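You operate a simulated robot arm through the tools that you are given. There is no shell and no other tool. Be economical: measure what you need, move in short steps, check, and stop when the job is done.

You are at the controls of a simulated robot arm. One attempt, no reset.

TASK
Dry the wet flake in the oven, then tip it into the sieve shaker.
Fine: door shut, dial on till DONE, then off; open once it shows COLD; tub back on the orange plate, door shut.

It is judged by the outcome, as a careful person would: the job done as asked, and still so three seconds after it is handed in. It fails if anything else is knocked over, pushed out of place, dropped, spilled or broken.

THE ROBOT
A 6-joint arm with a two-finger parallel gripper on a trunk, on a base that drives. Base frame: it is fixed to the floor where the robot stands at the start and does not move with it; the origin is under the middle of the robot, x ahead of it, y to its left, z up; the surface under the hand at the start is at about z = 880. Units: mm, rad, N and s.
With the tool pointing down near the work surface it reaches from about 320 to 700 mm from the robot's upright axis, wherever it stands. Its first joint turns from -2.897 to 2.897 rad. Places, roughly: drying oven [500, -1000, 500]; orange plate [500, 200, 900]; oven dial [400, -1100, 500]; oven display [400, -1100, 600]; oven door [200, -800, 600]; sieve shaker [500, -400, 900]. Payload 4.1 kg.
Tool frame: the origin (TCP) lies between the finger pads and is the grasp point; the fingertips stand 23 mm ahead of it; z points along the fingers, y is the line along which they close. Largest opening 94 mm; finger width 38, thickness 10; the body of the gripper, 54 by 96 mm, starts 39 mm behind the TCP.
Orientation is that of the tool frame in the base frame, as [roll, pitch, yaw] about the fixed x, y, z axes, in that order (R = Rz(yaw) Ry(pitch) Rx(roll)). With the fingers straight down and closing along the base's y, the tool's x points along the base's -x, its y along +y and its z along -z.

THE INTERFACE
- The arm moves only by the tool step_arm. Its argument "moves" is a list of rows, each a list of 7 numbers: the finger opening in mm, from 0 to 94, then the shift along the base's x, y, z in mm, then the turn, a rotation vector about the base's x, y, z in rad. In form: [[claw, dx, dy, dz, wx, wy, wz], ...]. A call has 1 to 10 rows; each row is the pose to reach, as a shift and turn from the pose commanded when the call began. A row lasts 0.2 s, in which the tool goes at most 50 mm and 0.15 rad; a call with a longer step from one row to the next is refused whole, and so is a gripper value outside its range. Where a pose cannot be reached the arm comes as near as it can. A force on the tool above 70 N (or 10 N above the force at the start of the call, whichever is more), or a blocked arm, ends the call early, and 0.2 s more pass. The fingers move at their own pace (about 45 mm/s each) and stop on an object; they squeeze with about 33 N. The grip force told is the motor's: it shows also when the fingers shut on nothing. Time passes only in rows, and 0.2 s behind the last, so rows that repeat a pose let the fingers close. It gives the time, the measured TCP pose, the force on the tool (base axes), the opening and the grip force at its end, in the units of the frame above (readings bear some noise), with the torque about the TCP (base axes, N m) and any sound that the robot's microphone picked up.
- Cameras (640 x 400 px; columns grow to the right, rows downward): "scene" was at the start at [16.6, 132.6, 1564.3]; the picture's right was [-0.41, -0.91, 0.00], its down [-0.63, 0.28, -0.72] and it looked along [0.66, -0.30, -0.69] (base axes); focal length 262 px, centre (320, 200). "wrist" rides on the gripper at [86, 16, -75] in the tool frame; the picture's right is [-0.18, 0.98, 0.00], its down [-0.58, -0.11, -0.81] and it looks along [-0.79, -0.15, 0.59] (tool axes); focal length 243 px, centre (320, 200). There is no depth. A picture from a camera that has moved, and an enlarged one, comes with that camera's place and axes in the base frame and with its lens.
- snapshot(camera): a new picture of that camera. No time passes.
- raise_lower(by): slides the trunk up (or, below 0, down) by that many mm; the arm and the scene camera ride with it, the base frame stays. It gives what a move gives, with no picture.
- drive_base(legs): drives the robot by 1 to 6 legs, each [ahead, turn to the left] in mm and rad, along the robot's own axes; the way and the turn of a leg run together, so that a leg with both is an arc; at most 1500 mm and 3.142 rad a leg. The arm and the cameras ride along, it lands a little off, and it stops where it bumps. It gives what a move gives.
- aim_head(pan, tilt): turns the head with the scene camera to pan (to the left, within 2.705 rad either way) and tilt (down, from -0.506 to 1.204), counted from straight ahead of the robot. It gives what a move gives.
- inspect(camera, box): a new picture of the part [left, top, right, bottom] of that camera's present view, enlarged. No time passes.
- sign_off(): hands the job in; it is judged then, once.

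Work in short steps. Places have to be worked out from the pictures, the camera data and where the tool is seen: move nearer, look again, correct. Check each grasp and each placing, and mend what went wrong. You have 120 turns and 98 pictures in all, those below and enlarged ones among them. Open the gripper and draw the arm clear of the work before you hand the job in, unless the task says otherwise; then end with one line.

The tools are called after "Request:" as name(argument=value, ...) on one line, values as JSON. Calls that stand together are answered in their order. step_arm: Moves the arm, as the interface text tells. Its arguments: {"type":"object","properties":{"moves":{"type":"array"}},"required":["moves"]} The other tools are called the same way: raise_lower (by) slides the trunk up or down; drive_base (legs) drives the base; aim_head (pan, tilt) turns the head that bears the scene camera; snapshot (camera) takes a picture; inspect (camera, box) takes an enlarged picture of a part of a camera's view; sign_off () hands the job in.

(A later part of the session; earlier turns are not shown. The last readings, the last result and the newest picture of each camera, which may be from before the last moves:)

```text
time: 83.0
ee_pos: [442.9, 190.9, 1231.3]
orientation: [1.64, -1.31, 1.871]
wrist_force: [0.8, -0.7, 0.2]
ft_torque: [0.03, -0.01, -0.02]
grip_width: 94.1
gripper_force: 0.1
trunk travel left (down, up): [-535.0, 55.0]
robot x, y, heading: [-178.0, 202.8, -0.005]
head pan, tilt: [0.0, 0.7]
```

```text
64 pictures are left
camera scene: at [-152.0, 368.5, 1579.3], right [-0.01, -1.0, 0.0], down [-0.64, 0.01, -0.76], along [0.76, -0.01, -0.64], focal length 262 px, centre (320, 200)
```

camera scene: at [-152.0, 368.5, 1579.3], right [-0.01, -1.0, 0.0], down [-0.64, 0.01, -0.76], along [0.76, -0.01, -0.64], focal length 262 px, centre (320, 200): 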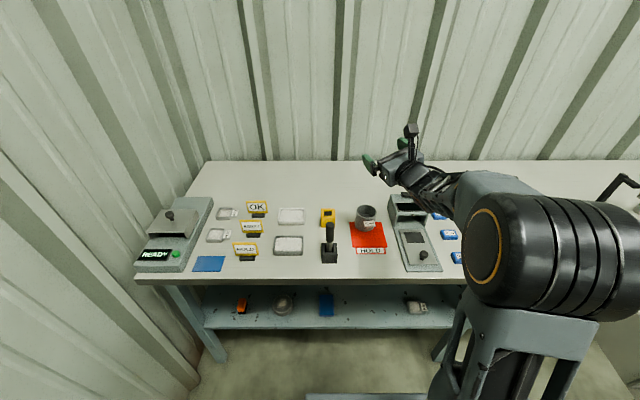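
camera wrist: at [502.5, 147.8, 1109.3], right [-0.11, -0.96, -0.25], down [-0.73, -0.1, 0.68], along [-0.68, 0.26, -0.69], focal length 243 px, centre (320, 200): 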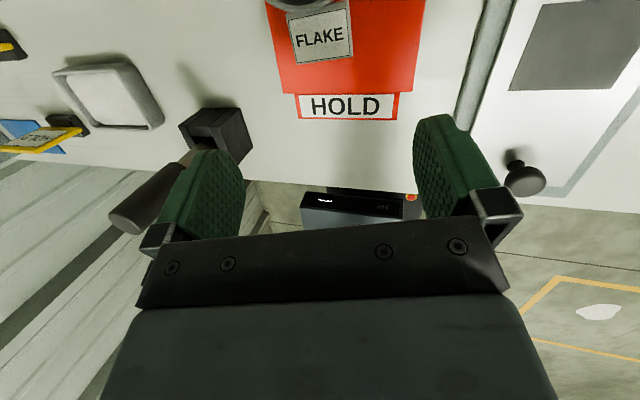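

Now level and pointing left of the forearm. I swing straight ahead and remove the roll, then tilt straight down to test that the branch is the good one.

Request:
step_arm(moves=[[94, 0, 0, 0, 0.06, 0, -0.1], [94, 0, 0, 0, 0.13, 0, -0.2], [94, 0, 0, 0, 0.2, 0, -0.3], [94, 0, 0, 0, 0.26, 0, -0.4], [94, 0, 0, 0, 0.26, 0, -0.4]])

Request:
step_arm(moves=[[94, -15, 0, 0, 0, 0.15, 0], [94, -30, 0, 0, 0, 0.3, 0], [94, -45, 0, 0, 0, 0.45, 0], [94, -60, 0, 0, 0, 0.6, 0], [94, -75, 0, 0, 0, 0.75, 0], [94, -90, 0, 0, 0, 0.9, 0], [94, -105, 0, 0, 0, 1.05, 0], [94, -120, 0, 0, 0, 1.2, 0], [94, -120, 0, 0, 0, 1.35, 0], [94, -120, 0, 0, 0, 1.5, 0]])

```text
time: 84.2
ee_pos: [441.8, 159.5, 1237.6]
orientation: [-0.502, -1.549, -2.652]
wrist_force: [0.2, -0.5, -0.6]
ft_torque: [-0.01, -0.03, 0.02]
grip_width: 94.1
gripper_force: 0.1
out of reach, approached as far as the arm can: row 3, 4, 5
trunk travel left (down, up): [-535.0, 55.0]
robot x, y, heading: [-177.1, 201.8, -0.008]
head pan, tilt: [0.0, 0.7]
```

```text
time: 86.4
ee_pos: [306.7, 132.0, 1215.2]
orientation: [-2.916, -0.191, -0.003]
wrist_force: [0.5, -0.1, -0.3]
ft_torque: [-0.02, 0.02, 0.02]
grip_width: 93.9
gripper_force: 0.0
out of reach, approached as far as the arm can: row 3, 4, 5, 6, 7, 8, 9, 10
trunk travel left (down, up): [-535.0, 55.0]
robot x, y, heading: [-181.9, 203.9, -0.008]
head pan, tilt: [0.0, 0.7]
```

Nearly down now but with a side lean, maybe the yaw limit. I turn back by −0.5 in yaw and ask for vertical.

Request:
step_arm(moves=[[94, 0, 0, 0, 0, 0, -0.15], [94, 0, 0, 0, 0, 0, -0.3], [94, 0, 0, 0, 0, 0, -0.45], [94, 0, 0, 0, 0, 0, -0.6], [94, 0, 0, 0, 0, 0, -0.75]])

Request:
snapshot(camera="scene")

```text
time: 87.6
ee_pos: [293.6, 99.6, 1195.8]
orientation: [-2.809, -0.166, -0.748]
wrist_force: [-0.4, 1.0, 0.3]
ft_torque: [-0.01, -0.03, -0.02]
grip_width: 93.9
gripper_force: 0.0
out of reach, approached as far as the arm can: row 1, 2, 3, 4, 5
trunk travel left (down, up): [-535.0, 55.0]
robot x, y, heading: [-182.0, 203.9, -0.007]
head pan, tilt: [0.0, 0.7]
```

```text
63 pictures are left
camera scene: at [-152.2, 368.4, 1579.3], right [-0.01, -1.0, 0.0], down [-0.64, 0.01, -0.77], along [0.76, -0.01, -0.64], focal length 262 px, centre (320, 200)
```

scene: 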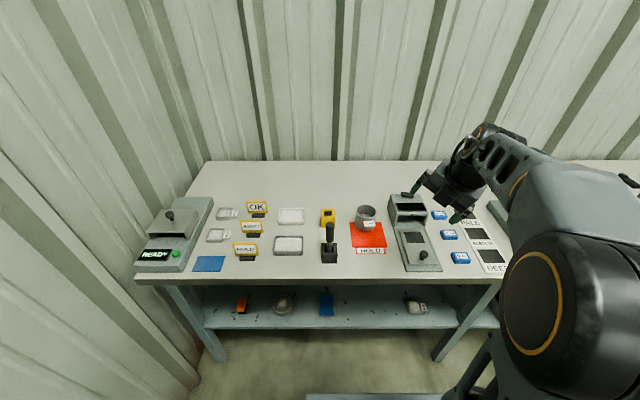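

Still the wrong branch: it must pass exactly in-plane when coming down. I go back up round the left side, a bit higher, then line the tool up with the arm's own plane before coming down.

Request:
step_arm(moves=[[94, 15, 10, 20, 0, 0, 0.15], [94, 30, 20, 40, 0, 0, 0.3], [94, 45, 30, 60, 0, 0, 0.45], [94, 60, 40, 70, 0, 0, 0.6], [94, 75, 50, 80, 0, 0, 0.75], [94, 90, 60, 90, 0, 0, 0.9], [94, 100, 70, 100, 0, 0, 1.0]])

Request:
step_arm(moves=[[94, 10, 5, 5, 0, -0.14, 0], [94, 20, 10, 10, 0, -0.28, 0], [94, 30, 15, 15, 0, -0.42, 0], [94, 35, 20, 20, 0, -0.56, 0], [94, 40, 20, 20, 0, -0.7, 0], [94, 45, 20, 20, 0, -0.84, 0], [94, 45, 20, 20, 0, -0.98, 0], [94, 45, 20, 20, 0, -1.12, 0], [94, 45, 20, 20, 0, -1.26, 0]])

```text
time: 89.2
ee_pos: [395.2, 174.2, 1293.7]
orientation: [-2.809, -0.165, 0.256]
wrist_force: [-0.6, -1.1, -0.1]
ft_torque: [-0.02, 0.01, -0.01]
grip_width: 93.9
gripper_force: 0.1
trunk travel left (down, up): [-535.0, 55.0]
robot x, y, heading: [-178.9, 200.9, -0.011]
head pan, tilt: [0.0, 0.7]
```

```text
time: 91.2
ee_pos: [439.8, 191.3, 1312.7]
orientation: [2.462, -1.284, 1.073]
wrist_force: [0.5, 1.3, -0.6]
ft_torque: [-0.02, -0.02, -0.03]
grip_width: 94.5
gripper_force: 0.1
trunk travel left (down, up): [-535.0, 55.0]
robot x, y, heading: [-177.0, 200.2, -0.008]
head pan, tilt: [0.0, 0.7]
```

Going on: raise the tool above the forearm line while still pointing left.

Request:
step_arm(moves=[[94, 0, 0, 0, 0.05, -0.13, 0], [94, 0, 0, 0, 0.1, -0.26, 0], [94, 0, 0, 0, 0.13, -0.34, 0], [94, 0, 0, 0, 0.13, -0.34, 0]])

Request:
step_arm(moves=[[94, 0, 0, 0, 0, 0, -0.13], [94, 0, 0, 0, 0, 0, -0.26], [94, 0, 0, 0, 0, 0, -0.39], [94, 0, 0, 0, 0, 0, -0.39]])

Request:
inspect(camera="scene", box=[320, 60, 640, 260])

```text
time: 92.2
ee_pos: [440.9, 191.1, 1313.1]
orientation: [0.905, -1.338, 2.597]
wrist_force: [0.4, -0.3, -0.1]
ft_torque: [0.04, 0.0, 0.02]
grip_width: 93.9
gripper_force: 0.2
trunk travel left (down, up): [-535.0, 55.0]
robot x, y, heading: [-179.0, 202.5, -0.012]
head pan, tilt: [0.0, 0.7]
```

```text
time: 93.2
ee_pos: [438.3, 142.7, 1334.2]
orientation: [0.925, -1.355, 2.222]
wrist_force: [1.1, -0.1, 0.7]
ft_torque: [0.04, 0.01, 0.0]
grip_width: 94.0
gripper_force: 0.0
out of reach, approached as far as the arm can: row 2, 3, 4
trunk travel left (down, up): [-535.0, 55.0]
robot x, y, heading: [-175.7, 201.5, -0.007]
head pan, tilt: [0.0, 0.7]
```

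```text
2.00 times, centred on (480, 160) of scene
camera zoom: at [-151.8, 369.0, 1579.2], right [-0.01, -1.0, 0.0], down [-0.64, 0.01, -0.76], along [0.76, -0.01, -0.64], focal length 524 px, centre (0, 280)
```

zoom: 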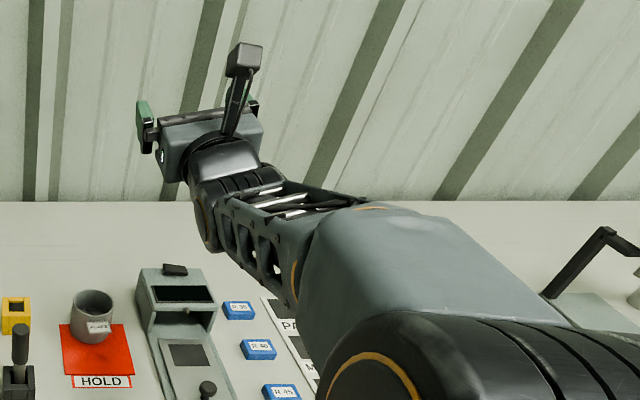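

I align the arm plane: bring TCP back to y≈200 (straight ahead of the robot), T azimuth 0, elevation about −0.1.

Request:
step_arm(moves=[[94, 0, 0, 0, 0, 0.1, 0], [94, 0, 15, -5, 0, 0.2, -0.02], [94, 0, 30, -10, 0.08, 0.22, -0.02], [94, 0, 45, -15, 0.16, 0.22, -0.02], [94, 0, 58, -20, 0.17, 0.22, -0.02], [94, 0, 58, -20, 0.17, 0.22, -0.02]])

```text
time: 94.6
ee_pos: [438.3, 173.2, 1316.8]
orientation: [2.96, -1.481, 0.159]
wrist_force: [-0.5, -0.7, 0.4]
ft_torque: [0.02, -0.03, -0.01]
grip_width: 94.0
gripper_force: 0.0
out of reach, approached as far as the arm can: row 2, 3, 4, 5, 6
trunk travel left (down, up): [-535.0, 55.0]
robot x, y, heading: [-175.1, 203.9, -0.01]
head pan, tilt: [0.0, 0.7]
```

The hand roll joint seems to be the limit (camera-up exactly in plane is just beyond it). I lean the tool roll by 0.3 to get off the limit, align in plane, then come down.

Request:
step_arm(moves=[[94, 0, 0, 0, 0.15, 0, 0], [94, 0, 0, 0, 0.3, 0, 0], [94, 0, 15, 0, 0.35, 0, 0.01], [94, 0, 28, 0, 0.35, 0, 0.02], [94, 0, 28, 0, 0.35, 0, 0.02]])

Request:
step_arm(moves=[[94, -15, 0, 0, 0, 0.15, 0], [94, -30, 0, 0, 0, 0.3, 0], [94, -45, 0, 0, 0, 0.45, 0], [94, -60, 0, 0, 0, 0.6, 0], [94, -75, 0, 0, 0, 0.75, 0], [94, -90, 0, 0, 0, 0.9, 0], [94, -105, 0, 0, 0, 1.05, 0], [94, -120, 0, 0, 0, 1.2, 0], [94, -120, 0, 0, 0, 1.35, 0], [94, -120, 0, 0, 0, 1.48, 0]])

Request:
inspect(camera="scene", box=[320, 60, 640, 260])

```text
time: 95.8
ee_pos: [436.8, 201.4, 1319.8]
orientation: [-1.84, -1.228, -1.309]
wrist_force: [-0.6, 0.7, 0.3]
ft_torque: [0.0, -0.02, 0.02]
grip_width: 93.8
gripper_force: 0.0
trunk travel left (down, up): [-535.0, 55.0]
robot x, y, heading: [-179.2, 201.1, -0.009]
head pan, tilt: [0.0, 0.7]
```

```text
time: 98.0
ee_pos: [316.3, 200.5, 1318.7]
orientation: [-3.133, 0.001, -0.327]
wrist_force: [0.3, 0.8, 0.4]
ft_torque: [0.02, 0.0, 0.04]
grip_width: 93.9
gripper_force: 0.1
trunk travel left (down, up): [-535.0, 55.0]
robot x, y, heading: [-183.7, 200.6, -0.008]
head pan, tilt: [0.0, 0.7]
```

```text
2.00 times, centred on (480, 160) of scene
camera zoom: at [-151.5, 368.5, 1579.3], right [-0.01, -1.0, 0.0], down [-0.64, 0.01, -0.76], along [0.76, -0.01, -0.64], focal length 524 px, centre (0, 280)
```

zoom: 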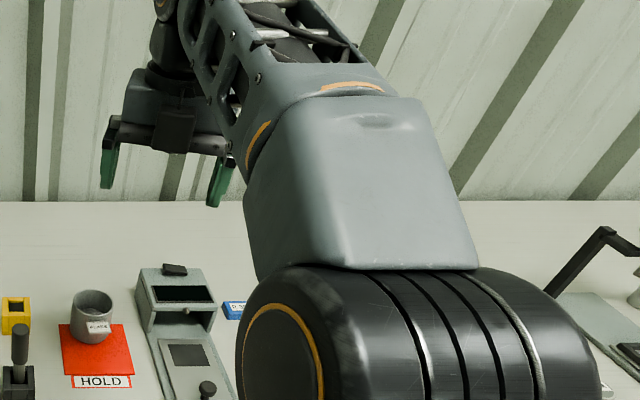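

Branch recovered: vertical with no limits. Lesson: the hand roll only reaches within 0.245 of camera-up in plane, so for level grips I'll stand to the side. Now drive ahead and bring the tool over the tub (≈(525,195)) for the top grip and half turn.

Request:
drive_base(legs=[[120, 0.009]])

Request:
step_arm(moves=[[94, 10, 0, -40, 0, 0, 0], [94, 25, 0, -80, 0, 0, 0], [94, 40, 0, -120, 0, 0, 0], [94, 55, -2, -160, 0, 0, 0], [94, 70, -4, -200, 0, 0, 0], [94, 82, -6, -240, 0, 0, 0], [94, 82, -6, -260, 0, 0, 0], [94, 82, -6, -260, 0, 0, 0]])

Request:
snapshot(camera="wrist")

Request:
snapshot(camera="scene")

```text
time: 99.2
ee_pos: [439.6, 202.8, 1318.5]
orientation: [-3.133, 0.001, -0.322]
wrist_force: [-0.5, 0.0, -0.9]
ft_torque: [0.0, 0.01, 0.01]
grip_width: 94.0
gripper_force: 0.0
trunk travel left (down, up): [-535.0, 55.0]
robot x, y, heading: [-56.8, 200.8, -0.004]
head pan, tilt: [0.0, 0.7]
```

```text
time: 101.0
ee_pos: [519.7, 200.0, 1060.0]
orientation: [-3.133, 0.003, -0.322]
wrist_force: [-0.7, -0.2, -0.7]
ft_torque: [0.02, -0.04, -0.02]
grip_width: 93.8
gripper_force: 0.0
trunk travel left (down, up): [-535.0, 55.0]
robot x, y, heading: [-54.7, 205.4, -0.005]
head pan, tilt: [0.0, 0.7]
```

```text
60 pictures are left
camera wrist: at [596.3, 156.3, 1134.3], right [-0.49, -0.87, -0.01], down [-0.52, 0.28, 0.81], along [-0.7, 0.4, -0.59], focal length 243 px, centre (320, 200)
```

wrist: 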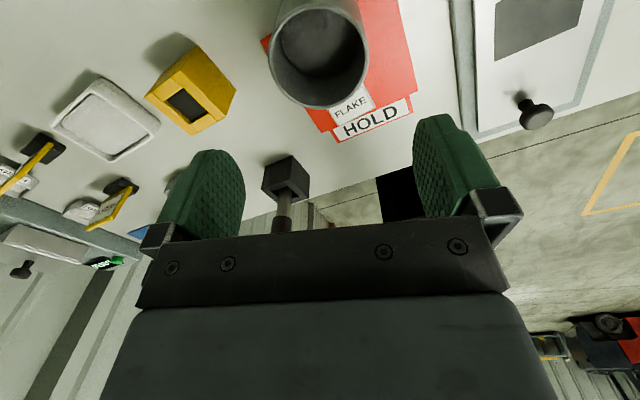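

```text
59 pictures are left
camera scene: at [-31.1, 367.9, 1579.3], right [0.0, -1.0, 0.0], down [-0.64, 0.0, -0.76], along [0.76, 0.0, -0.64], focal length 262 px, centre (320, 200)
```

scene: 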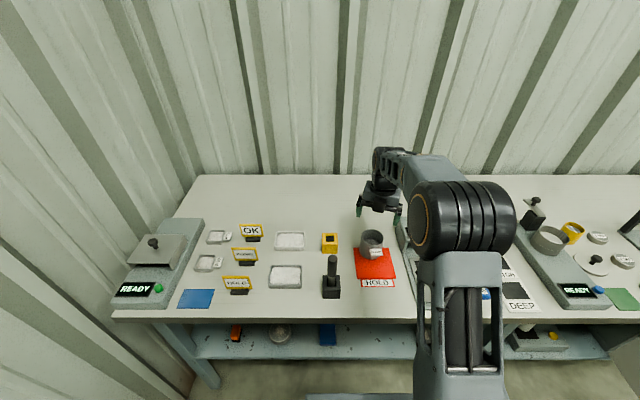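

Tub centre ≈(525,198). I descend to just above the rim and look again.

Request:
step_arm(moves=[[94, 2, -1, -30, 0, 0, 0], [94, 5, -2, -62, 0, 0, 0], [94, 5, -2, -62, 0, 0, 0]])

Request:
snapshot(camera="wrist")

```text
time: 101.8
ee_pos: [524.0, 195.7, 998.1]
orientation: [-3.133, 0.0, -0.323]
wrist_force: [0.0, -0.4, 0.0]
ft_torque: [-0.03, 0.0, 0.02]
grip_width: 94.0
gripper_force: 0.0
trunk travel left (down, up): [-535.0, 55.0]
robot x, y, heading: [-55.8, 201.1, -0.007]
head pan, tilt: [0.0, 0.7]
```

```text
58 pictures are left
camera wrist: at [601.1, 153.2, 1072.4], right [-0.49, -0.87, -0.01], down [-0.52, 0.28, 0.81], along [-0.7, 0.4, -0.59], focal length 243 px, centre (320, 200)
```

wrist: 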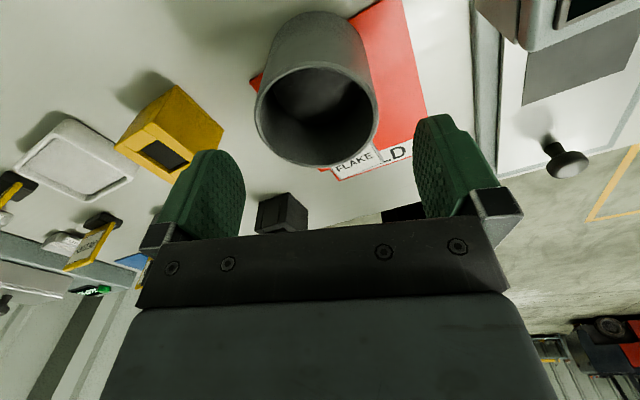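

Triangulated: rim z≈951, centre (531,195.5). I centre over it, descend to z≈928 and close.

Request:
step_arm(moves=[[94, 7, 0, 0, 0, 0, 0], [94, 7, 0, -25, 0, 0, 0], [94, 7, 0, -50, 0, 0, 0], [94, 7, 0, -70, 0, 0, 0], [94, 7, 0, -70, 0, 0, 0], [60, 7, 0, -70, 0, 0, 0], [60, 7, 0, -70, 0, 0, 0], [60, 7, 0, -70, 0, 0, 0]])

Request:
snapshot(camera="wrist")

```text
time: 103.7
ee_pos: [535.4, 198.6, 928.6]
orientation: [-3.133, 0.002, -0.324]
wrist_force: [-0.2, 0.1, 0.1]
ft_torque: [-0.02, -0.02, -0.01]
grip_width: 70.9
gripper_force: 33.0
trunk travel left (down, up): [-535.0, 55.0]
robot x, y, heading: [-56.8, 203.8, -0.006]
head pan, tilt: [0.0, 0.7]
```

```text
57 pictures are left
camera wrist: at [611.5, 155.1, 1001.2], right [-0.49, -0.87, -0.01], down [-0.52, 0.28, 0.81], along [-0.7, 0.4, -0.59], focal length 243 px, centre (320, 200)
```

wrist: 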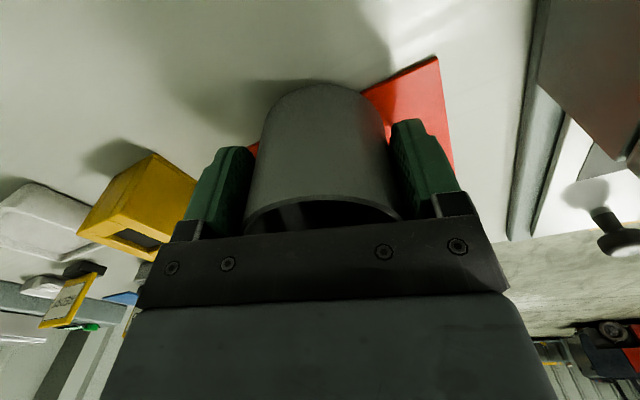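

Held firmly (70.9 mm). I lift, shift over the plate centre (482,193) and turn by −π so the label ends up facing away.

Request:
step_arm(moves=[[60, 0, 0, 30, 0, 0, 0], [60, -10, -1, 60, 0, 0, 0], [60, -30, -3, 75, 0, 0, -0.12], [60, -53, -5, 75, 0, 0, -0.26], [60, -53, -5, 75, 0, 0, -0.4], [60, -53, -5, 75, 0, 0, -0.54], [60, -53, -5, 75, 0, 0, -0.68], [60, -53, -5, 75, 0, 0, -0.82], [60, -53, -5, 75, 0, 0, -0.96], [60, -53, -5, 75, 0, 0, -1.1]])

Request:
step_arm(moves=[[60, 0, 0, 0, 0, 0, -0.14], [60, 0, 0, 0, 0, 0, -0.28], [60, 0, 0, 0, 0, 0, -0.42], [60, 0, 0, 0, 0, 0, -0.56], [60, 0, 0, 0, 0, 0, -0.7], [60, 0, 0, 0, 0, 0, -0.84], [60, 0, 0, 0, 0, 0, -0.98], [60, 0, 0, 0, 0, 0, -1.12], [60, 0, 0, 0, 0, 0, -1.26], [60, 0, 0, 0, 0, 0, -1.4]])

Request:
step_arm(moves=[[60, 0, 0, 0, 0, 0, -0.14], [60, 0, 0, 0, 0, 0, -0.28], [60, 0, 0, 0, 0, 0, -0.42], [60, 0, 0, 0, 0, 0, -0.56], [60, 0, 0, 0, 0, 0, -0.64], [60, 0, 0, 0, 0, 0, -0.64]])

Request:
snapshot(camera="scene")

```text
time: 105.8
ee_pos: [479.5, 190.8, 1001.3]
orientation: [-3.134, 0.0, -1.427]
wrist_force: [0.4, -0.1, -1.6]
ft_torque: [-0.01, 0.02, -0.04]
grip_width: 70.8
gripper_force: 33.4
trunk travel left (down, up): [-535.0, 55.0]
robot x, y, heading: [-59.5, 196.1, -0.009]
head pan, tilt: [0.0, 0.7]
```

```text
time: 108.0
ee_pos: [478.4, 189.3, 1002.5]
orientation: [-3.133, 0.001, -2.826]
wrist_force: [0.4, -0.5, -0.6]
ft_torque: [-0.01, 0.02, -0.01]
grip_width: 71.0
gripper_force: 33.1
trunk travel left (down, up): [-535.0, 55.0]
robot x, y, heading: [-56.9, 204.4, -0.001]
head pan, tilt: [0.0, 0.7]
```

```text
time: 109.5
ee_pos: [479.7, 189.7, 1002.8]
orientation: [-3.132, 0.001, 2.82]
wrist_force: [-0.6, -0.6, -1.2]
ft_torque: [0.0, -0.02, -0.02]
grip_width: 70.9
gripper_force: 33.1
trunk travel left (down, up): [-535.0, 55.0]
robot x, y, heading: [-58.2, 204.0, -0.004]
head pan, tilt: [0.0, 0.7]
```

```text
56 pictures are left
camera scene: at [-31.0, 367.9, 1579.3], right [0.0, -1.0, 0.0], down [-0.64, 0.0, -0.76], along [0.76, 0.0, -0.64], focal length 262 px, centre (320, 200)
```

scene: 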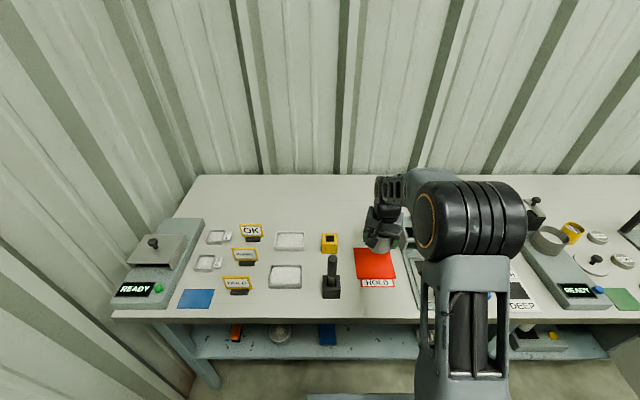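

Turned. Set the tub down (descend 73 mm), then release.

Request:
step_arm(moves=[[60, 2, 3, -30, 0, 0, 0], [60, 2, 3, -55, 0, 0, 0], [60, 2, 3, -68, 0, 0, 0], [60, 2, 3, -73, 0, 0, 0], [60, 2, 3, -73, 0, 0, 0]])

Request:
step_arm(moves=[[94, 0, 0, 0, 0, 0, 0], [94, 0, 0, 0, 0, 0, 0], [94, 0, 0, 0, 0, 0, 0], [94, 0, 0, 40, 0, 0, 0], [94, 0, 0, 80, 0, 0, 0], [94, 0, 0, 120, 0, 0, 0]])

Request:
snapshot(camera="wrist")

```text
time: 110.7
ee_pos: [481.9, 192.8, 928.7]
orientation: [-3.134, 0.002, 2.819]
wrist_force: [0.2, -0.4, 0.0]
ft_torque: [-0.02, 0.01, 0.0]
grip_width: 71.1
gripper_force: 33.2
trunk travel left (down, up): [-535.0, 55.0]
robot x, y, heading: [-57.5, 197.3, -0.001]
head pan, tilt: [0.0, 0.7]
```

```text
time: 112.0
ee_pos: [482.2, 191.0, 1048.2]
orientation: [-3.134, 0.001, 2.821]
wrist_force: [-0.7, -0.1, -0.3]
ft_torque: [0.01, 0.05, -0.01]
grip_width: 94.0
gripper_force: 0.1
trunk travel left (down, up): [-535.0, 55.0]
robot x, y, heading: [-58.2, 199.6, -0.008]
head pan, tilt: [0.0, 0.7]
```

```text
55 pictures are left
camera wrist: at [405.3, 234.6, 1121.3], right [0.49, 0.87, -0.01], down [0.52, -0.28, 0.81], along [0.7, -0.4, -0.59], focal length 243 px, centre (320, 200)
```

wrist: 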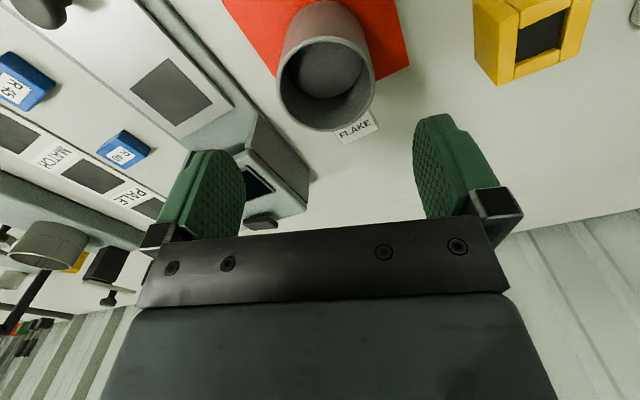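

Tub stands upright at plate centre with the label facing away. Now I lift clear and move the robot to the right, so the level grip will come with slack in the wrist.

Request:
step_arm(moves=[[94, 0, 0, 45, 0, 0, -0.14], [94, -20, 0, 90, 0, 0, -0.28], [94, -50, 0, 135, 0, 0, -0.42], [94, -80, 0, 170, 0, 0, -0.56], [94, -110, 0, 190, 0, 0, -0.7], [94, -140, 0, 190, 0, 0, -0.84], [94, -150, 0, 190, 0, 0, -0.98], [94, -150, 0, 190, 0, 0, -1.12], [94, -150, 0, 190, 0, 0, -1.26], [94, -150, 0, 190, 0, 0, -1.4]])

Request:
drive_base(legs=[[-150, 0], [0, -1.571], [280, 0], [0, 1.571], [80, 0]])

Request:
step_arm(moves=[[94, 0, 0, 0, 0, 0, -0.14], [94, 0, 0, 0, 0, 0, -0.28], [94, 0, 10, 0, 0, 0, -0.42], [94, 0, 20, 0, 0, 0, -0.56], [94, 0, 30, 0, 0, 0, -0.7]])

```text
refused: row 3 steps farther than a row can; nothing moved
```

```text
time: 123.3
ee_pos: [419.5, -39.4, 1046.9]
orientation: [-3.134, 0.001, 2.895]
wrist_force: [0.6, -0.1, -0.9]
ft_torque: [0.0, 0.0, 0.02]
grip_width: 94.1
gripper_force: 0.0
trunk travel left (down, up): [-535.0, 55.0]
robot x, y, heading: [-122.4, -69.4, 0.072]
head pan, tilt: [0.0, 0.7]
```

```text
time: 124.5
ee_pos: [420.3, -10.0, 1046.3]
orientation: [-3.132, 0.002, 2.192]
wrist_force: [0.3, 0.2, 0.5]
ft_torque: [-0.03, 0.01, 0.02]
grip_width: 93.9
gripper_force: 0.1
trunk travel left (down, up): [-535.0, 55.0]
robot x, y, heading: [-120.3, -70.5, 0.073]
head pan, tilt: [0.0, 0.7]
```

One arm move was refused, so the drive was made with the hand lower than planned. I check that nothing was touched.

Request:
snapshot(camera="scene")

Request:
step_arm(moves=[[94, 0, 0, 40, 0, 0, -0.14], [94, -15, 0, 80, 0, 0, -0.28], [94, -30, 0, 120, 0, 0, -0.42], [94, -45, 0, 150, 0, 0, -0.56], [94, -60, 10, 180, 0, 0, -0.7], [94, -75, 20, 190, 0, 0, -0.84], [94, -75, 35, 190, 0, 0, -0.98], [94, -75, 50, 190, 0, 0, -1.12], [94, -75, 65, 190, 0, 0, -1.26], [94, -75, 80, 190, 0, 0, -1.4]])

```text
54 pictures are left
camera scene: at [-107.5, 97.6, 1579.3], right [0.07, -1.0, 0.0], down [-0.64, -0.05, -0.76], along [0.76, 0.06, -0.64], focal length 262 px, centre (320, 200)
```

scene: 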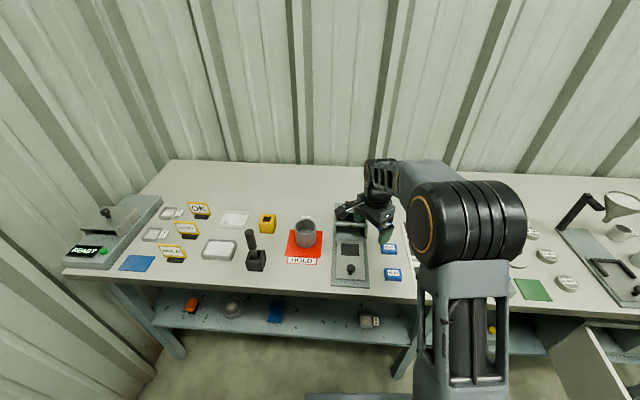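

```text
time: 126.7
ee_pos: [343.5, 68.6, 1236.8]
orientation: [-3.134, 0.003, 0.792]
wrist_force: [-0.5, 0.6, 0.0]
ft_torque: [-0.02, 0.01, 0.01]
grip_width: 94.1
gripper_force: 0.1
trunk travel left (down, up): [-535.0, 55.0]
robot x, y, heading: [-120.9, -71.9, 0.071]
head pan, tilt: [0.0, 0.7]
```

Nothing disturbed. Now pitch up toward +x while moving to the tub's line y≈193, staying high.

Request:
step_arm(moves=[[94, 0, 15, 0, 0, -0.14, 0], [94, 0, 30, 0, 0, -0.28, 0], [94, 0, 45, 0, 0, -0.42, 0], [94, 0, 60, 0, 0, -0.56, 0], [94, 0, 75, 0, 0, -0.7, 0], [94, 0, 90, 0, 0, -0.84, 0], [94, 0, 105, 0, 0, -0.98, 0], [94, 0, 120, 0, 0, -1.12, 0], [94, 0, 124, 0, 0, -1.26, 0], [94, 0, 124, 0, 0, -1.35, 0]])

```text
time: 128.9
ee_pos: [407.1, 28.8, 1362.1]
orientation: [1.985, -0.742, 1.386]
wrist_force: [0.8, 0.2, -0.4]
ft_torque: [-0.01, -0.02, 0.03]
grip_width: 93.8
gripper_force: 0.2
out of reach, approached as far as the arm can: row 4, 5, 6, 7, 8, 9, 10
trunk travel left (down, up): [-535.0, 55.0]
robot x, y, heading: [-124.0, -66.1, 0.07]
head pan, tilt: [0.0, 0.7]
```

The wrist joint runs out on this side: with the hand turned this way the relief is on the other side. I go back to vertical and unwind the hand the other way round (about 5.4 rad), staying high.

Request:
step_arm(moves=[[94, -7, 4, -13, -0.014, 0.14, 0], [94, -14, 8, -26, -0.028, 0.28, 0], [94, -21, 12, -39, -0.042, 0.42, 0], [94, -28, 16, -52, -0.056, 0.56, 0], [94, -35, 20, -65, -0.07, 0.7, 0], [94, -42, 24, -78, -0.084, 0.84, 0], [94, -49, 28, -91, -0.098, 0.98, 0], [94, -56, 32, -104, -0.112, 1.12, 0], [94, -63, 36, -117, -0.125, 1.25, 0], [94, -63, 40, -125, -0.127, 1.265, 0]])

Request:
step_arm(moves=[[94, 0, 0, 0, 0, 0, 0.15], [94, 0, 0, 0, 0, 0, 0.3], [94, 0, 0, 0, 0, 0, 0.45], [94, 0, 0, 0, 0, 0, 0.6], [94, 0, 0, 0, 0, 0, 0.75], [94, 0, 0, 0, 0, 0, 0.9], [94, 0, 0, 0, 0, 0, 1.05], [94, 0, 0, 0, 0, 0, 1.2], [94, 0, 0, 0, 0, 0, 1.35], [94, 0, 0, 0, 0, 0, 1.5]])

Request:
step_arm(moves=[[94, 0, 0, 0, 0, 0, 0.15], [94, 0, 0, 0, 0, 0, 0.3], [94, 0, 0, 0, 0, 0, 0.45], [94, 0, 0, 0, 0, 0, 0.6], [94, 0, 0, 0, 0, 0, 0.75], [94, 0, 0, 0, 0, 0, 0.9], [94, 0, 0, 0, 0, 0, 1.05], [94, 0, 0, 0, 0, 0, 1.2], [94, 0, 0, 0, 0, 0, 1.35], [94, 0, 0, 0, 0, 0, 1.5]])

Request:
step_arm(moves=[[94, 0, 0, 0, 0, 0, 0.15], [94, 0, 0, 0, 0, 0, 0.3], [94, 0, 0, 0, 0, 0, 0.45], [94, 0, 0, 0, 0, 0, 0.6], [94, 0, 0, 0, 0, 0, 0.75], [94, 0, 0, 0, 0, 0, 0.9], [94, 0, 0, 0, 0, 0, 1.05], [94, 0, 0, 0, 0, 0, 1.2], [94, 0, 0, 0, 0, 0, 1.35], [94, 0, 0, 0, 0, 0, 1.5]])

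```text
time: 131.1
ee_pos: [344.8, 56.2, 1233.2]
orientation: [-3.133, -0.002, 0.887]
wrist_force: [-0.4, -1.1, -0.5]
ft_torque: [0.03, 0.02, -0.01]
grip_width: 94.2
gripper_force: 0.1
trunk travel left (down, up): [-535.0, 55.0]
robot x, y, heading: [-123.4, -71.3, 0.07]
head pan, tilt: [0.0, 0.7]
```

```text
time: 133.3
ee_pos: [344.9, 57.3, 1233.8]
orientation: [-3.134, 0.002, 2.39]
wrist_force: [-0.2, 0.8, -0.2]
ft_torque: [0.0, 0.02, 0.03]
grip_width: 93.9
gripper_force: 0.0
trunk travel left (down, up): [-535.0, 55.0]
robot x, y, heading: [-124.2, -70.9, 0.073]
head pan, tilt: [0.0, 0.7]
```

```text
time: 135.5
ee_pos: [344.6, 56.8, 1233.7]
orientation: [-3.135, 0.001, -2.391]
wrist_force: [0.0, 0.3, 0.2]
ft_torque: [0.0, -0.03, 0.01]
grip_width: 94.0
gripper_force: 0.1
trunk travel left (down, up): [-535.0, 55.0]
robot x, y, heading: [-119.7, -70.2, 0.066]
head pan, tilt: [0.0, 0.7]
```

```text
time: 137.7
ee_pos: [345.1, 56.6, 1233.7]
orientation: [-3.134, -0.001, -0.892]
wrist_force: [0.1, 0.1, 0.6]
ft_torque: [-0.01, -0.03, 0.04]
grip_width: 94.1
gripper_force: 0.1
trunk travel left (down, up): [-535.0, 55.0]
robot x, y, heading: [-123.4, -72.7, 0.077]
head pan, tilt: [0.0, 0.7]
```

Now yaw 0 is within range when the target lies to the robot's left. I turn to yaw 0 moving to y≈192, then pitch up.

Request:
step_arm(moves=[[94, 0, 22, 0, 0, 0, 0.15], [94, 0, 44, 0, 0, 0, 0.3], [94, 0, 66, 0, 0, 0, 0.45], [94, 0, 88, 0, 0, 0, 0.6], [94, 0, 110, 0, 0, 0, 0.75], [94, 0, 135, 0, 0, 0, 0.89], [94, 0, 135, 0, 0, 0, 0.89]])

Request:
step_arm(moves=[[94, 0, 0, 0, 0, -0.14, 0], [94, 0, 0, 0, 0, -0.28, 0], [94, 0, 0, 0, 0, -0.42, 0], [94, 0, 0, 0, 0, -0.56, 0], [94, 0, 0, 0, 0, -0.7, 0], [94, 0, 0, 0, 0, -0.84, 0], [94, 0, 0, 0, 0, -0.98, 0], [94, 0, 0, 0, 0, -1.12, 0], [94, 0, 0, 0, 0, -1.26, 0], [94, 0, 0, 0, 0, -1.4, 0]])

```text
time: 139.3
ee_pos: [345.4, 194.4, 1232.8]
orientation: [-3.132, -0.001, -0.002]
wrist_force: [0.4, 0.2, 0.4]
ft_torque: [0.03, 0.02, -0.01]
grip_width: 94.0
gripper_force: 0.1
trunk travel left (down, up): [-535.0, 55.0]
robot x, y, heading: [-122.0, -70.3, 0.073]
head pan, tilt: [0.0, 0.7]
```

```text
time: 141.5
ee_pos: [343.5, 192.4, 1232.3]
orientation: [-3.099, -1.401, -0.034]
wrist_force: [0.3, 0.5, -0.8]
ft_torque: [0.02, 0.0, -0.03]
grip_width: 93.8
gripper_force: 0.1
trunk travel left (down, up): [-535.0, 55.0]
robot x, y, heading: [-118.5, -74.0, 0.074]
head pan, tilt: [0.0, 0.7]
```

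Clean: level-ish (tilt 0.17) camera up, no limits. Lower the trunk to grasp height in front of the tub and look.

Request:
raise_lower(by=-303)

Request:
snapshot(camera="wrist")

Request:
snapshot(camera="scene")

```text
time: 144.5
ee_pos: [343.8, 192.6, 929.6]
orientation: [-3.104, -1.402, -0.032]
wrist_force: [-0.6, -1.0, 1.0]
ft_torque: [0.0, 0.0, 0.02]
grip_width: 94.2
gripper_force: 0.0
trunk travel left (down, up): [-232.0, 358.0]
robot x, y, heading: [-120.4, -69.5, 0.073]
head pan, tilt: [0.0, 0.7]
```

```text
53 pictures are left
camera wrist: at [285.2, 175.5, 1027.0], right [-0.03, -0.98, -0.19], down [-0.89, 0.11, -0.44], along [0.45, 0.16, -0.88], focal length 243 px, centre (320, 200)
```

wrist: 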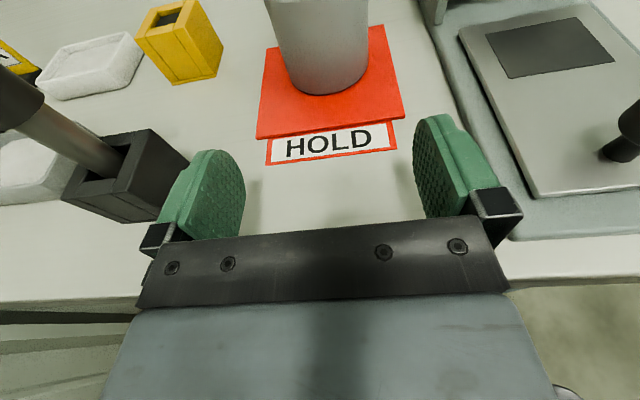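

```text
52 pictures are left
camera scene: at [-107.6, 97.5, 1276.3], right [0.07, -1.0, 0.0], down [-0.64, -0.05, -0.76], along [0.76, 0.06, -0.64], focal length 262 px, centre (320, 200)
```

scene: 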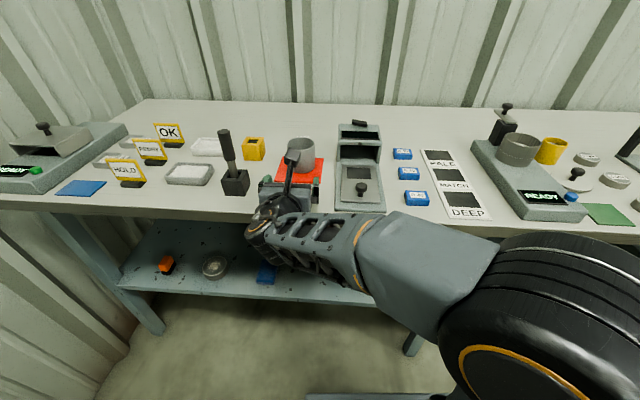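

The forearm is running about level with the bench edge, too low for comfort. I raise the trunk 150 and bring the hand down by the arm so the forearm slopes from above.

Request:
raise_lower(by=150)

Request:
step_arm(moves=[[94, 0, 0, -25, 0, 0, 0], [94, 0, 0, -50, 0, 0, 0], [94, 0, 0, -75, 0, 0, 0], [94, 0, 0, -100, 0, 0, 0], [94, 0, 0, -125, 0, 0, 0], [94, 0, 0, -150, 0, 0, 0], [94, 0, 0, -150, 0, 0, 0]])

Request:
snapshot(camera="scene")

```text
time: 146.3
ee_pos: [344.1, 192.4, 1080.2]
orientation: [-3.103, -1.4, -0.031]
wrist_force: [-0.1, -0.6, 0.0]
ft_torque: [-0.03, 0.02, -0.01]
grip_width: 93.9
gripper_force: 0.1
trunk travel left (down, up): [-382.0, 208.0]
robot x, y, heading: [-119.2, -66.4, 0.068]
head pan, tilt: [0.0, 0.7]
```

```text
time: 147.9
ee_pos: [343.1, 193.7, 929.0]
orientation: [-3.099, -1.399, -0.033]
wrist_force: [0.8, 0.8, 0.2]
ft_torque: [-0.01, -0.03, 0.0]
grip_width: 94.0
gripper_force: 0.0
trunk travel left (down, up): [-382.0, 208.0]
robot x, y, heading: [-122.1, -69.6, 0.073]
head pan, tilt: [0.0, 0.7]
```

```text
51 pictures are left
camera scene: at [-107.4, 97.7, 1426.3], right [0.07, -1.0, 0.0], down [-0.64, -0.05, -0.76], along [0.76, 0.05, -0.64], focal length 262 px, centre (320, 200)
```

scene: 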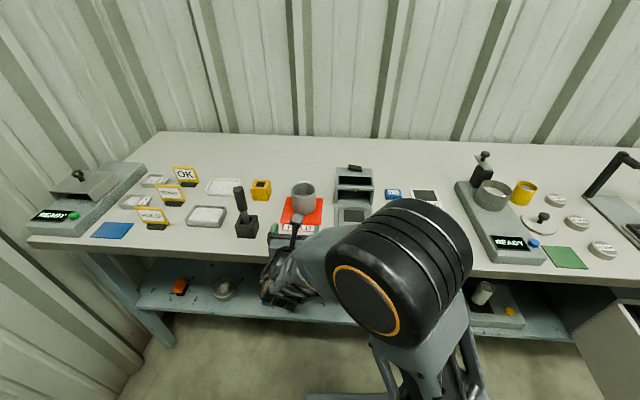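

Good posture. Advance to x≈450 then look.

Request:
step_arm(moves=[[94, 30, 0, 0, 0, 0, 0], [94, 60, 0, 0, 0, 0, 0], [94, 85, 0, 0, 0, 0, 0], [94, 105, 0, 0, 0, 0, 0], [94, 105, 0, 0, 0, 0, 0]])

Request:
snapshot(camera="wrist")

```text
time: 149.1
ee_pos: [451.8, 191.3, 927.8]
orientation: [-3.106, -1.399, -0.029]
wrist_force: [0.5, 0.3, 0.2]
ft_torque: [-0.03, 0.01, 0.02]
grip_width: 93.9
gripper_force: 0.0
trunk travel left (down, up): [-382.0, 208.0]
robot x, y, heading: [-119.8, -67.3, 0.068]
head pan, tilt: [0.0, 0.7]
```

```text
50 pictures are left
camera wrist: at [392.4, 174.7, 1026.1], right [-0.02, -0.98, -0.19], down [-0.89, 0.11, -0.44], along [0.45, 0.16, -0.88], focal length 243 px, centre (320, 200)
```

wrist: 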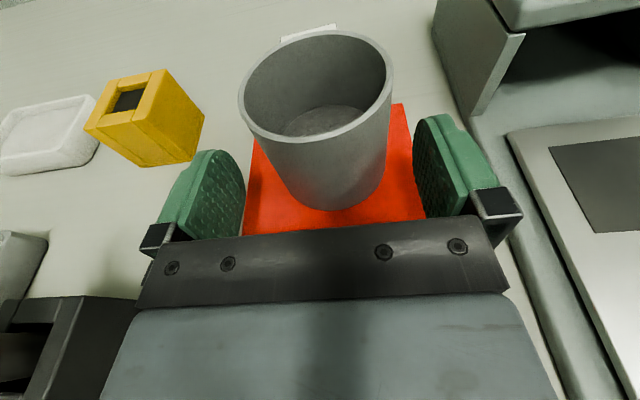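

Tub well between the fingers, centre ≈(485,190). Advance 26 mm and close.

Request:
step_arm(moves=[[94, 13, -1, 0, 0, 0, 0], [94, 26, -1, 0, 0, 0, 0], [94, 26, -1, 0, 0, 0, 0], [60, 26, -1, 0, 0, 0, 0], [60, 26, -1, 0, 0, 0, 0], [60, 26, -1, 0, 0, 0, 0], [60, 26, -1, 0, 0, 0, 0]])

Request:
snapshot(camera="wrist")

```text
time: 150.7
ee_pos: [477.1, 190.1, 929.2]
orientation: [-3.105, -1.4, -0.032]
wrist_force: [1.0, 0.4, -0.7]
ft_torque: [-0.01, 0.02, -0.02]
grip_width: 69.6
gripper_force: 33.0
trunk travel left (down, up): [-382.0, 208.0]
robot x, y, heading: [-118.2, -72.3, 0.074]
head pan, tilt: [0.0, 0.7]
```

```text
49 pictures are left
camera wrist: at [418.2, 173.8, 1026.2], right [-0.03, -0.98, -0.19], down [-0.89, 0.11, -0.44], along [0.45, 0.16, -0.88], focal length 243 px, centre (320, 200)
```

wrist: 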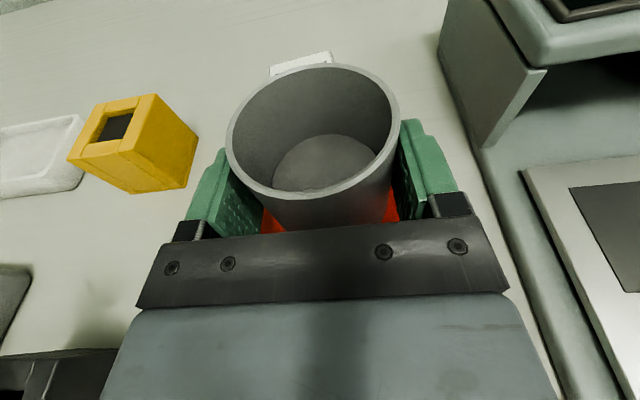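

Firm grip (69.6 mm). Lift by the trunk, then back straight out and check the hold.

Request:
raise_lower(by=120)

Request:
drive_base(legs=[[-450, -0.07]])

Request:
snapshot(camera="scene")

```text
time: 152.2
ee_pos: [476.8, 189.5, 1047.6]
orientation: [-3.103, -1.399, -0.032]
wrist_force: [0.2, -0.1, -1.0]
ft_torque: [0.0, -0.02, 0.03]
grip_width: 70.1
gripper_force: 33.6
trunk travel left (down, up): [-502.0, 88.0]
robot x, y, heading: [-121.5, -71.8, 0.075]
head pan, tilt: [0.0, 0.7]
```

```text
time: 154.9
ee_pos: [36.1, 136.4, 1048.3]
orientation: [-3.102, -1.401, -0.087]
wrist_force: [0.3, 0.8, -0.5]
ft_torque: [-0.01, 0.02, 0.0]
grip_width: 69.9
gripper_force: 32.9
trunk travel left (down, up): [-502.0, 88.0]
robot x, y, heading: [-574.8, -89.4, 0.019]
head pan, tilt: [0.0, 0.7]
```

```text
48 pictures are left
camera scene: at [-553.2, 76.1, 1546.3], right [0.02, -1.0, 0.0], down [-0.64, -0.01, -0.77], along [0.76, 0.01, -0.64], focal length 262 px, centre (320, 200)
```

scene: 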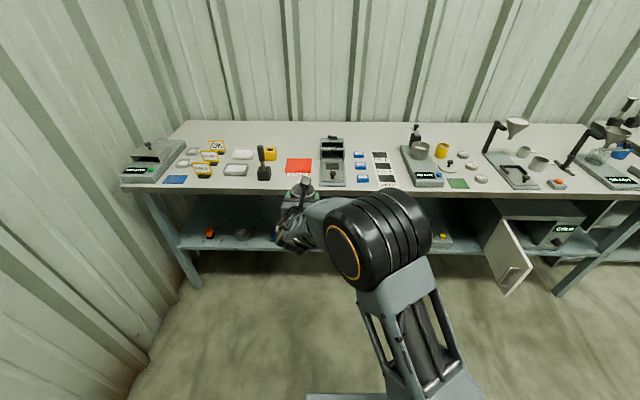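

Tub held well. Now drive right to stand before the oven (robot y≈−1210).

Request:
drive_base(legs=[[0, -1.59], [1120, 0], [0, 1.571]])

Request:
aim_head(pan=0.35, tilt=0.75)

Request:
snapshot(camera="scene")

```text
time: 168.3
ee_pos: [29.9, -987.7, 1048.2]
orientation: [-3.103, -1.401, -0.11]
wrist_force: [-0.2, 1.0, -0.6]
ft_torque: [0.02, 0.03, 0.02]
grip_width: 69.9
gripper_force: 32.3
trunk travel left (down, up): [-502.0, 88.0]
robot x, y, heading: [-588.3, -1200.3, -0.005]
head pan, tilt: [0.0, 0.7]
```

```text
time: 169.2
ee_pos: [28.5, -986.3, 1048.9]
orientation: [-3.102, -1.399, -0.111]
wrist_force: [-0.5, -0.2, -0.7]
ft_torque: [0.02, -0.02, -0.02]
grip_width: 69.9
gripper_force: 33.5
trunk travel left (down, up): [-502.0, 88.0]
robot x, y, heading: [-589.1, -1202.1, -0.015]
head pan, tilt: [0.351, 0.75]
```

```text
47 pictures are left
camera scene: at [-567.9, -1004.1, 1542.0], right [0.34, -0.94, 0.0], down [-0.64, -0.23, -0.73], along [0.69, 0.25, -0.68], focal length 262 px, centre (320, 200)
```

scene: 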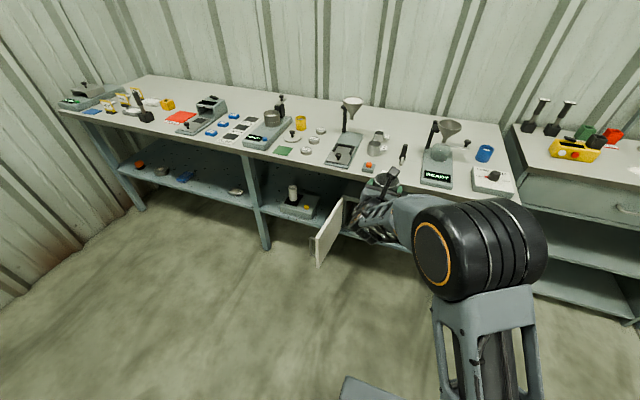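

Correct the yaw and centre on y≈−940, then lower the trunk in two goes, clear in front of the oven.

Request:
step_arm(moves=[[60, 0, 20, 0, 0, 0, 0.04], [60, 0, 46, 0, 0, 0, 0.07], [60, 0, 46, 0, 0, 0, 0.07]])

Request:
raise_lower(by=-400)

Request:
raise_lower(by=-95)

Request:
aim_head(pan=0.1, tilt=0.45)

Request:
snapshot(camera="scene")

Request:
snapshot(camera="wrist")

```text
time: 169.9
ee_pos: [30.3, -938.6, 1047.6]
orientation: [-3.106, -1.399, -0.038]
wrist_force: [-0.2, 0.3, -0.6]
ft_torque: [-0.02, 0.01, 0.02]
grip_width: 69.6
gripper_force: 33.2
trunk travel left (down, up): [-502.0, 88.0]
robot x, y, heading: [-587.0, -1201.6, -0.006]
head pan, tilt: [0.351, 0.75]
```

```text
time: 173.8
ee_pos: [30.5, -939.7, 647.1]
orientation: [-3.103, -1.4, -0.042]
wrist_force: [0.8, 0.1, -0.8]
ft_torque: [-0.04, 0.03, -0.01]
grip_width: 69.9
gripper_force: 32.5
trunk travel left (down, up): [-102.0, 488.0]
robot x, y, heading: [-590.3, -1200.1, -0.005]
head pan, tilt: [0.351, 0.75]
```

```text
time: 175.1
ee_pos: [30.4, -941.0, 552.4]
orientation: [-3.104, -1.4, -0.04]
wrist_force: [0.2, 0.0, -0.4]
ft_torque: [0.0, 0.01, -0.01]
grip_width: 69.8
gripper_force: 33.5
trunk travel left (down, up): [-7.0, 583.0]
robot x, y, heading: [-590.1, -1198.9, -0.007]
head pan, tilt: [0.351, 0.75]
```

```text
time: 175.9
ee_pos: [30.0, -939.4, 551.7]
orientation: [-3.102, -1.4, -0.042]
wrist_force: [-0.1, 0.5, -1.6]
ft_torque: [-0.02, 0.01, 0.01]
grip_width: 69.7
gripper_force: 33.2
trunk travel left (down, up): [-7.0, 583.0]
robot x, y, heading: [-586.7, -1197.6, -0.01]
head pan, tilt: [0.099, 0.45]
```

```text
46 pictures are left
camera scene: at [-554.5, -1023.5, 1073.4], right [0.09, -1.0, 0.0], down [-0.43, -0.04, -0.9], along [0.9, 0.08, -0.44], focal length 262 px, centre (320, 200)
```

scene: 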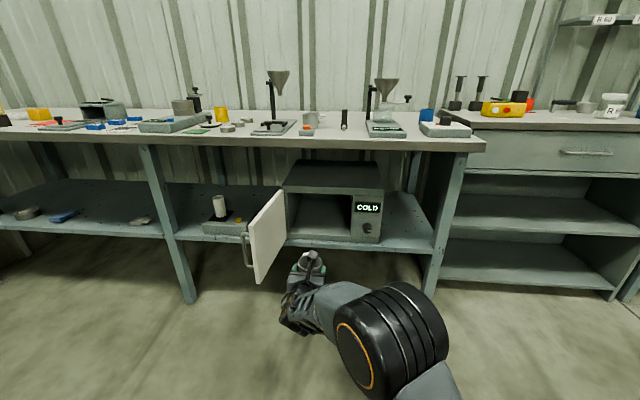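

```text
45 pictures are left
camera wrist: at [-28.8, -954.9, 649.4], right [-0.04, -0.98, -0.19], down [-0.89, 0.12, -0.44], along [0.45, 0.15, -0.88], focal length 243 px, centre (320, 200)
```

wrist: 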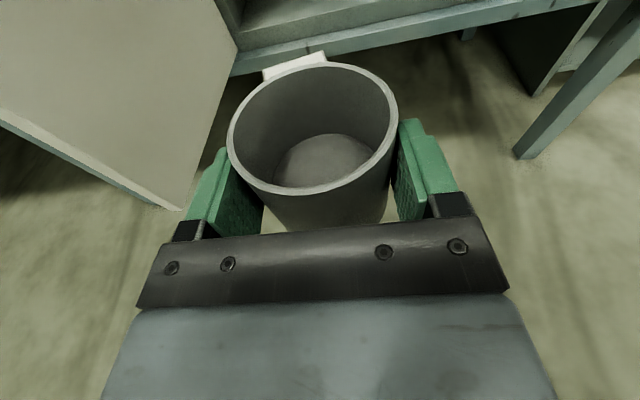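

Zoom on the oven opening to refine its floor, roof and sides.

Request:
inspect(camera="scene", box=[230, 150, 410, 290])

```text
2.86 times, centred on (320, 220) of scene
camera zoom: at [-554.5, -1023.5, 1073.4], right [0.09, -1.0, 0.0], down [-0.43, -0.04, -0.9], along [0.9, 0.08, -0.44], focal length 748 px, centre (320, 143)
```

zoom: 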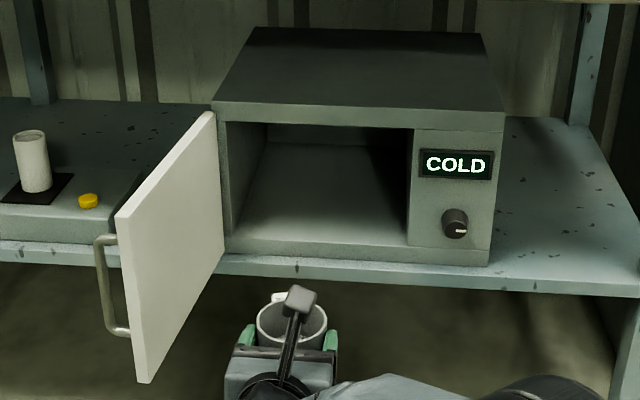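

Opening: floor z≈452, roof ≈642, y −808…−1070. I lower the hand to z≈512 and drive in 270 to just short of the opening.

Request:
step_arm(moves=[[60, 0, 0, -15, 0, 0, 0], [60, 0, 0, -30, 0, 0, 0], [60, 0, 0, -40, 0, 0, 0], [60, 0, 0, -40, 0, 0, 0]])

Request:
drive_base(legs=[[270, 0.005]])

Request:
snapshot(camera="scene")

Request:
snapshot(camera="wrist")

```text
time: 176.9
ee_pos: [30.8, -938.2, 509.7]
orientation: [-3.103, -1.4, -0.043]
wrist_force: [-0.3, -0.1, -0.8]
ft_torque: [0.0, 0.03, -0.01]
grip_width: 69.7
gripper_force: 33.1
trunk travel left (down, up): [-7.0, 583.0]
robot x, y, heading: [-588.8, -1198.1, -0.009]
head pan, tilt: [0.099, 0.45]
```

```text
time: 178.8
ee_pos: [294.4, -931.2, 511.6]
orientation: [-3.101, -1.399, -0.028]
wrist_force: [0.2, 0.7, -1.4]
ft_torque: [0.02, 0.01, 0.02]
grip_width: 69.4
gripper_force: 32.8
trunk travel left (down, up): [-7.0, 583.0]
robot x, y, heading: [-320.6, -1199.8, 0.006]
head pan, tilt: [0.099, 0.45]
```

```text
43 pictures are left
camera scene: at [-288.6, -1023.7, 1073.4], right [0.1, -0.99, 0.0], down [-0.43, -0.05, -0.9], along [0.9, 0.09, -0.44], focal length 262 px, centre (320, 200)
```

scene: 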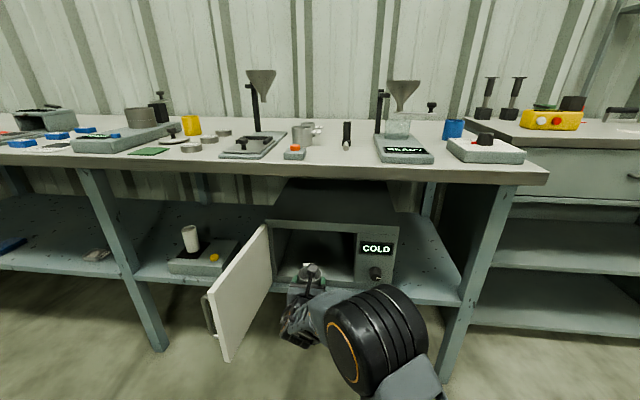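

```text
42 pictures are left
camera wrist: at [235.9, -947.6, 607.8], right [-0.02, -0.98, -0.19], down [-0.89, 0.1, -0.44], along [0.45, 0.16, -0.88], focal length 243 px, centre (320, 200)
```

wrist: 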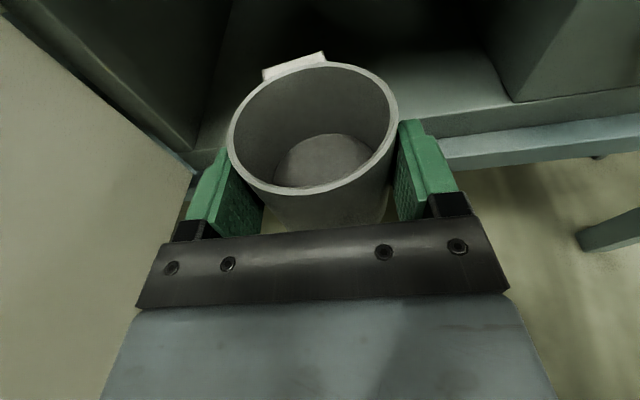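

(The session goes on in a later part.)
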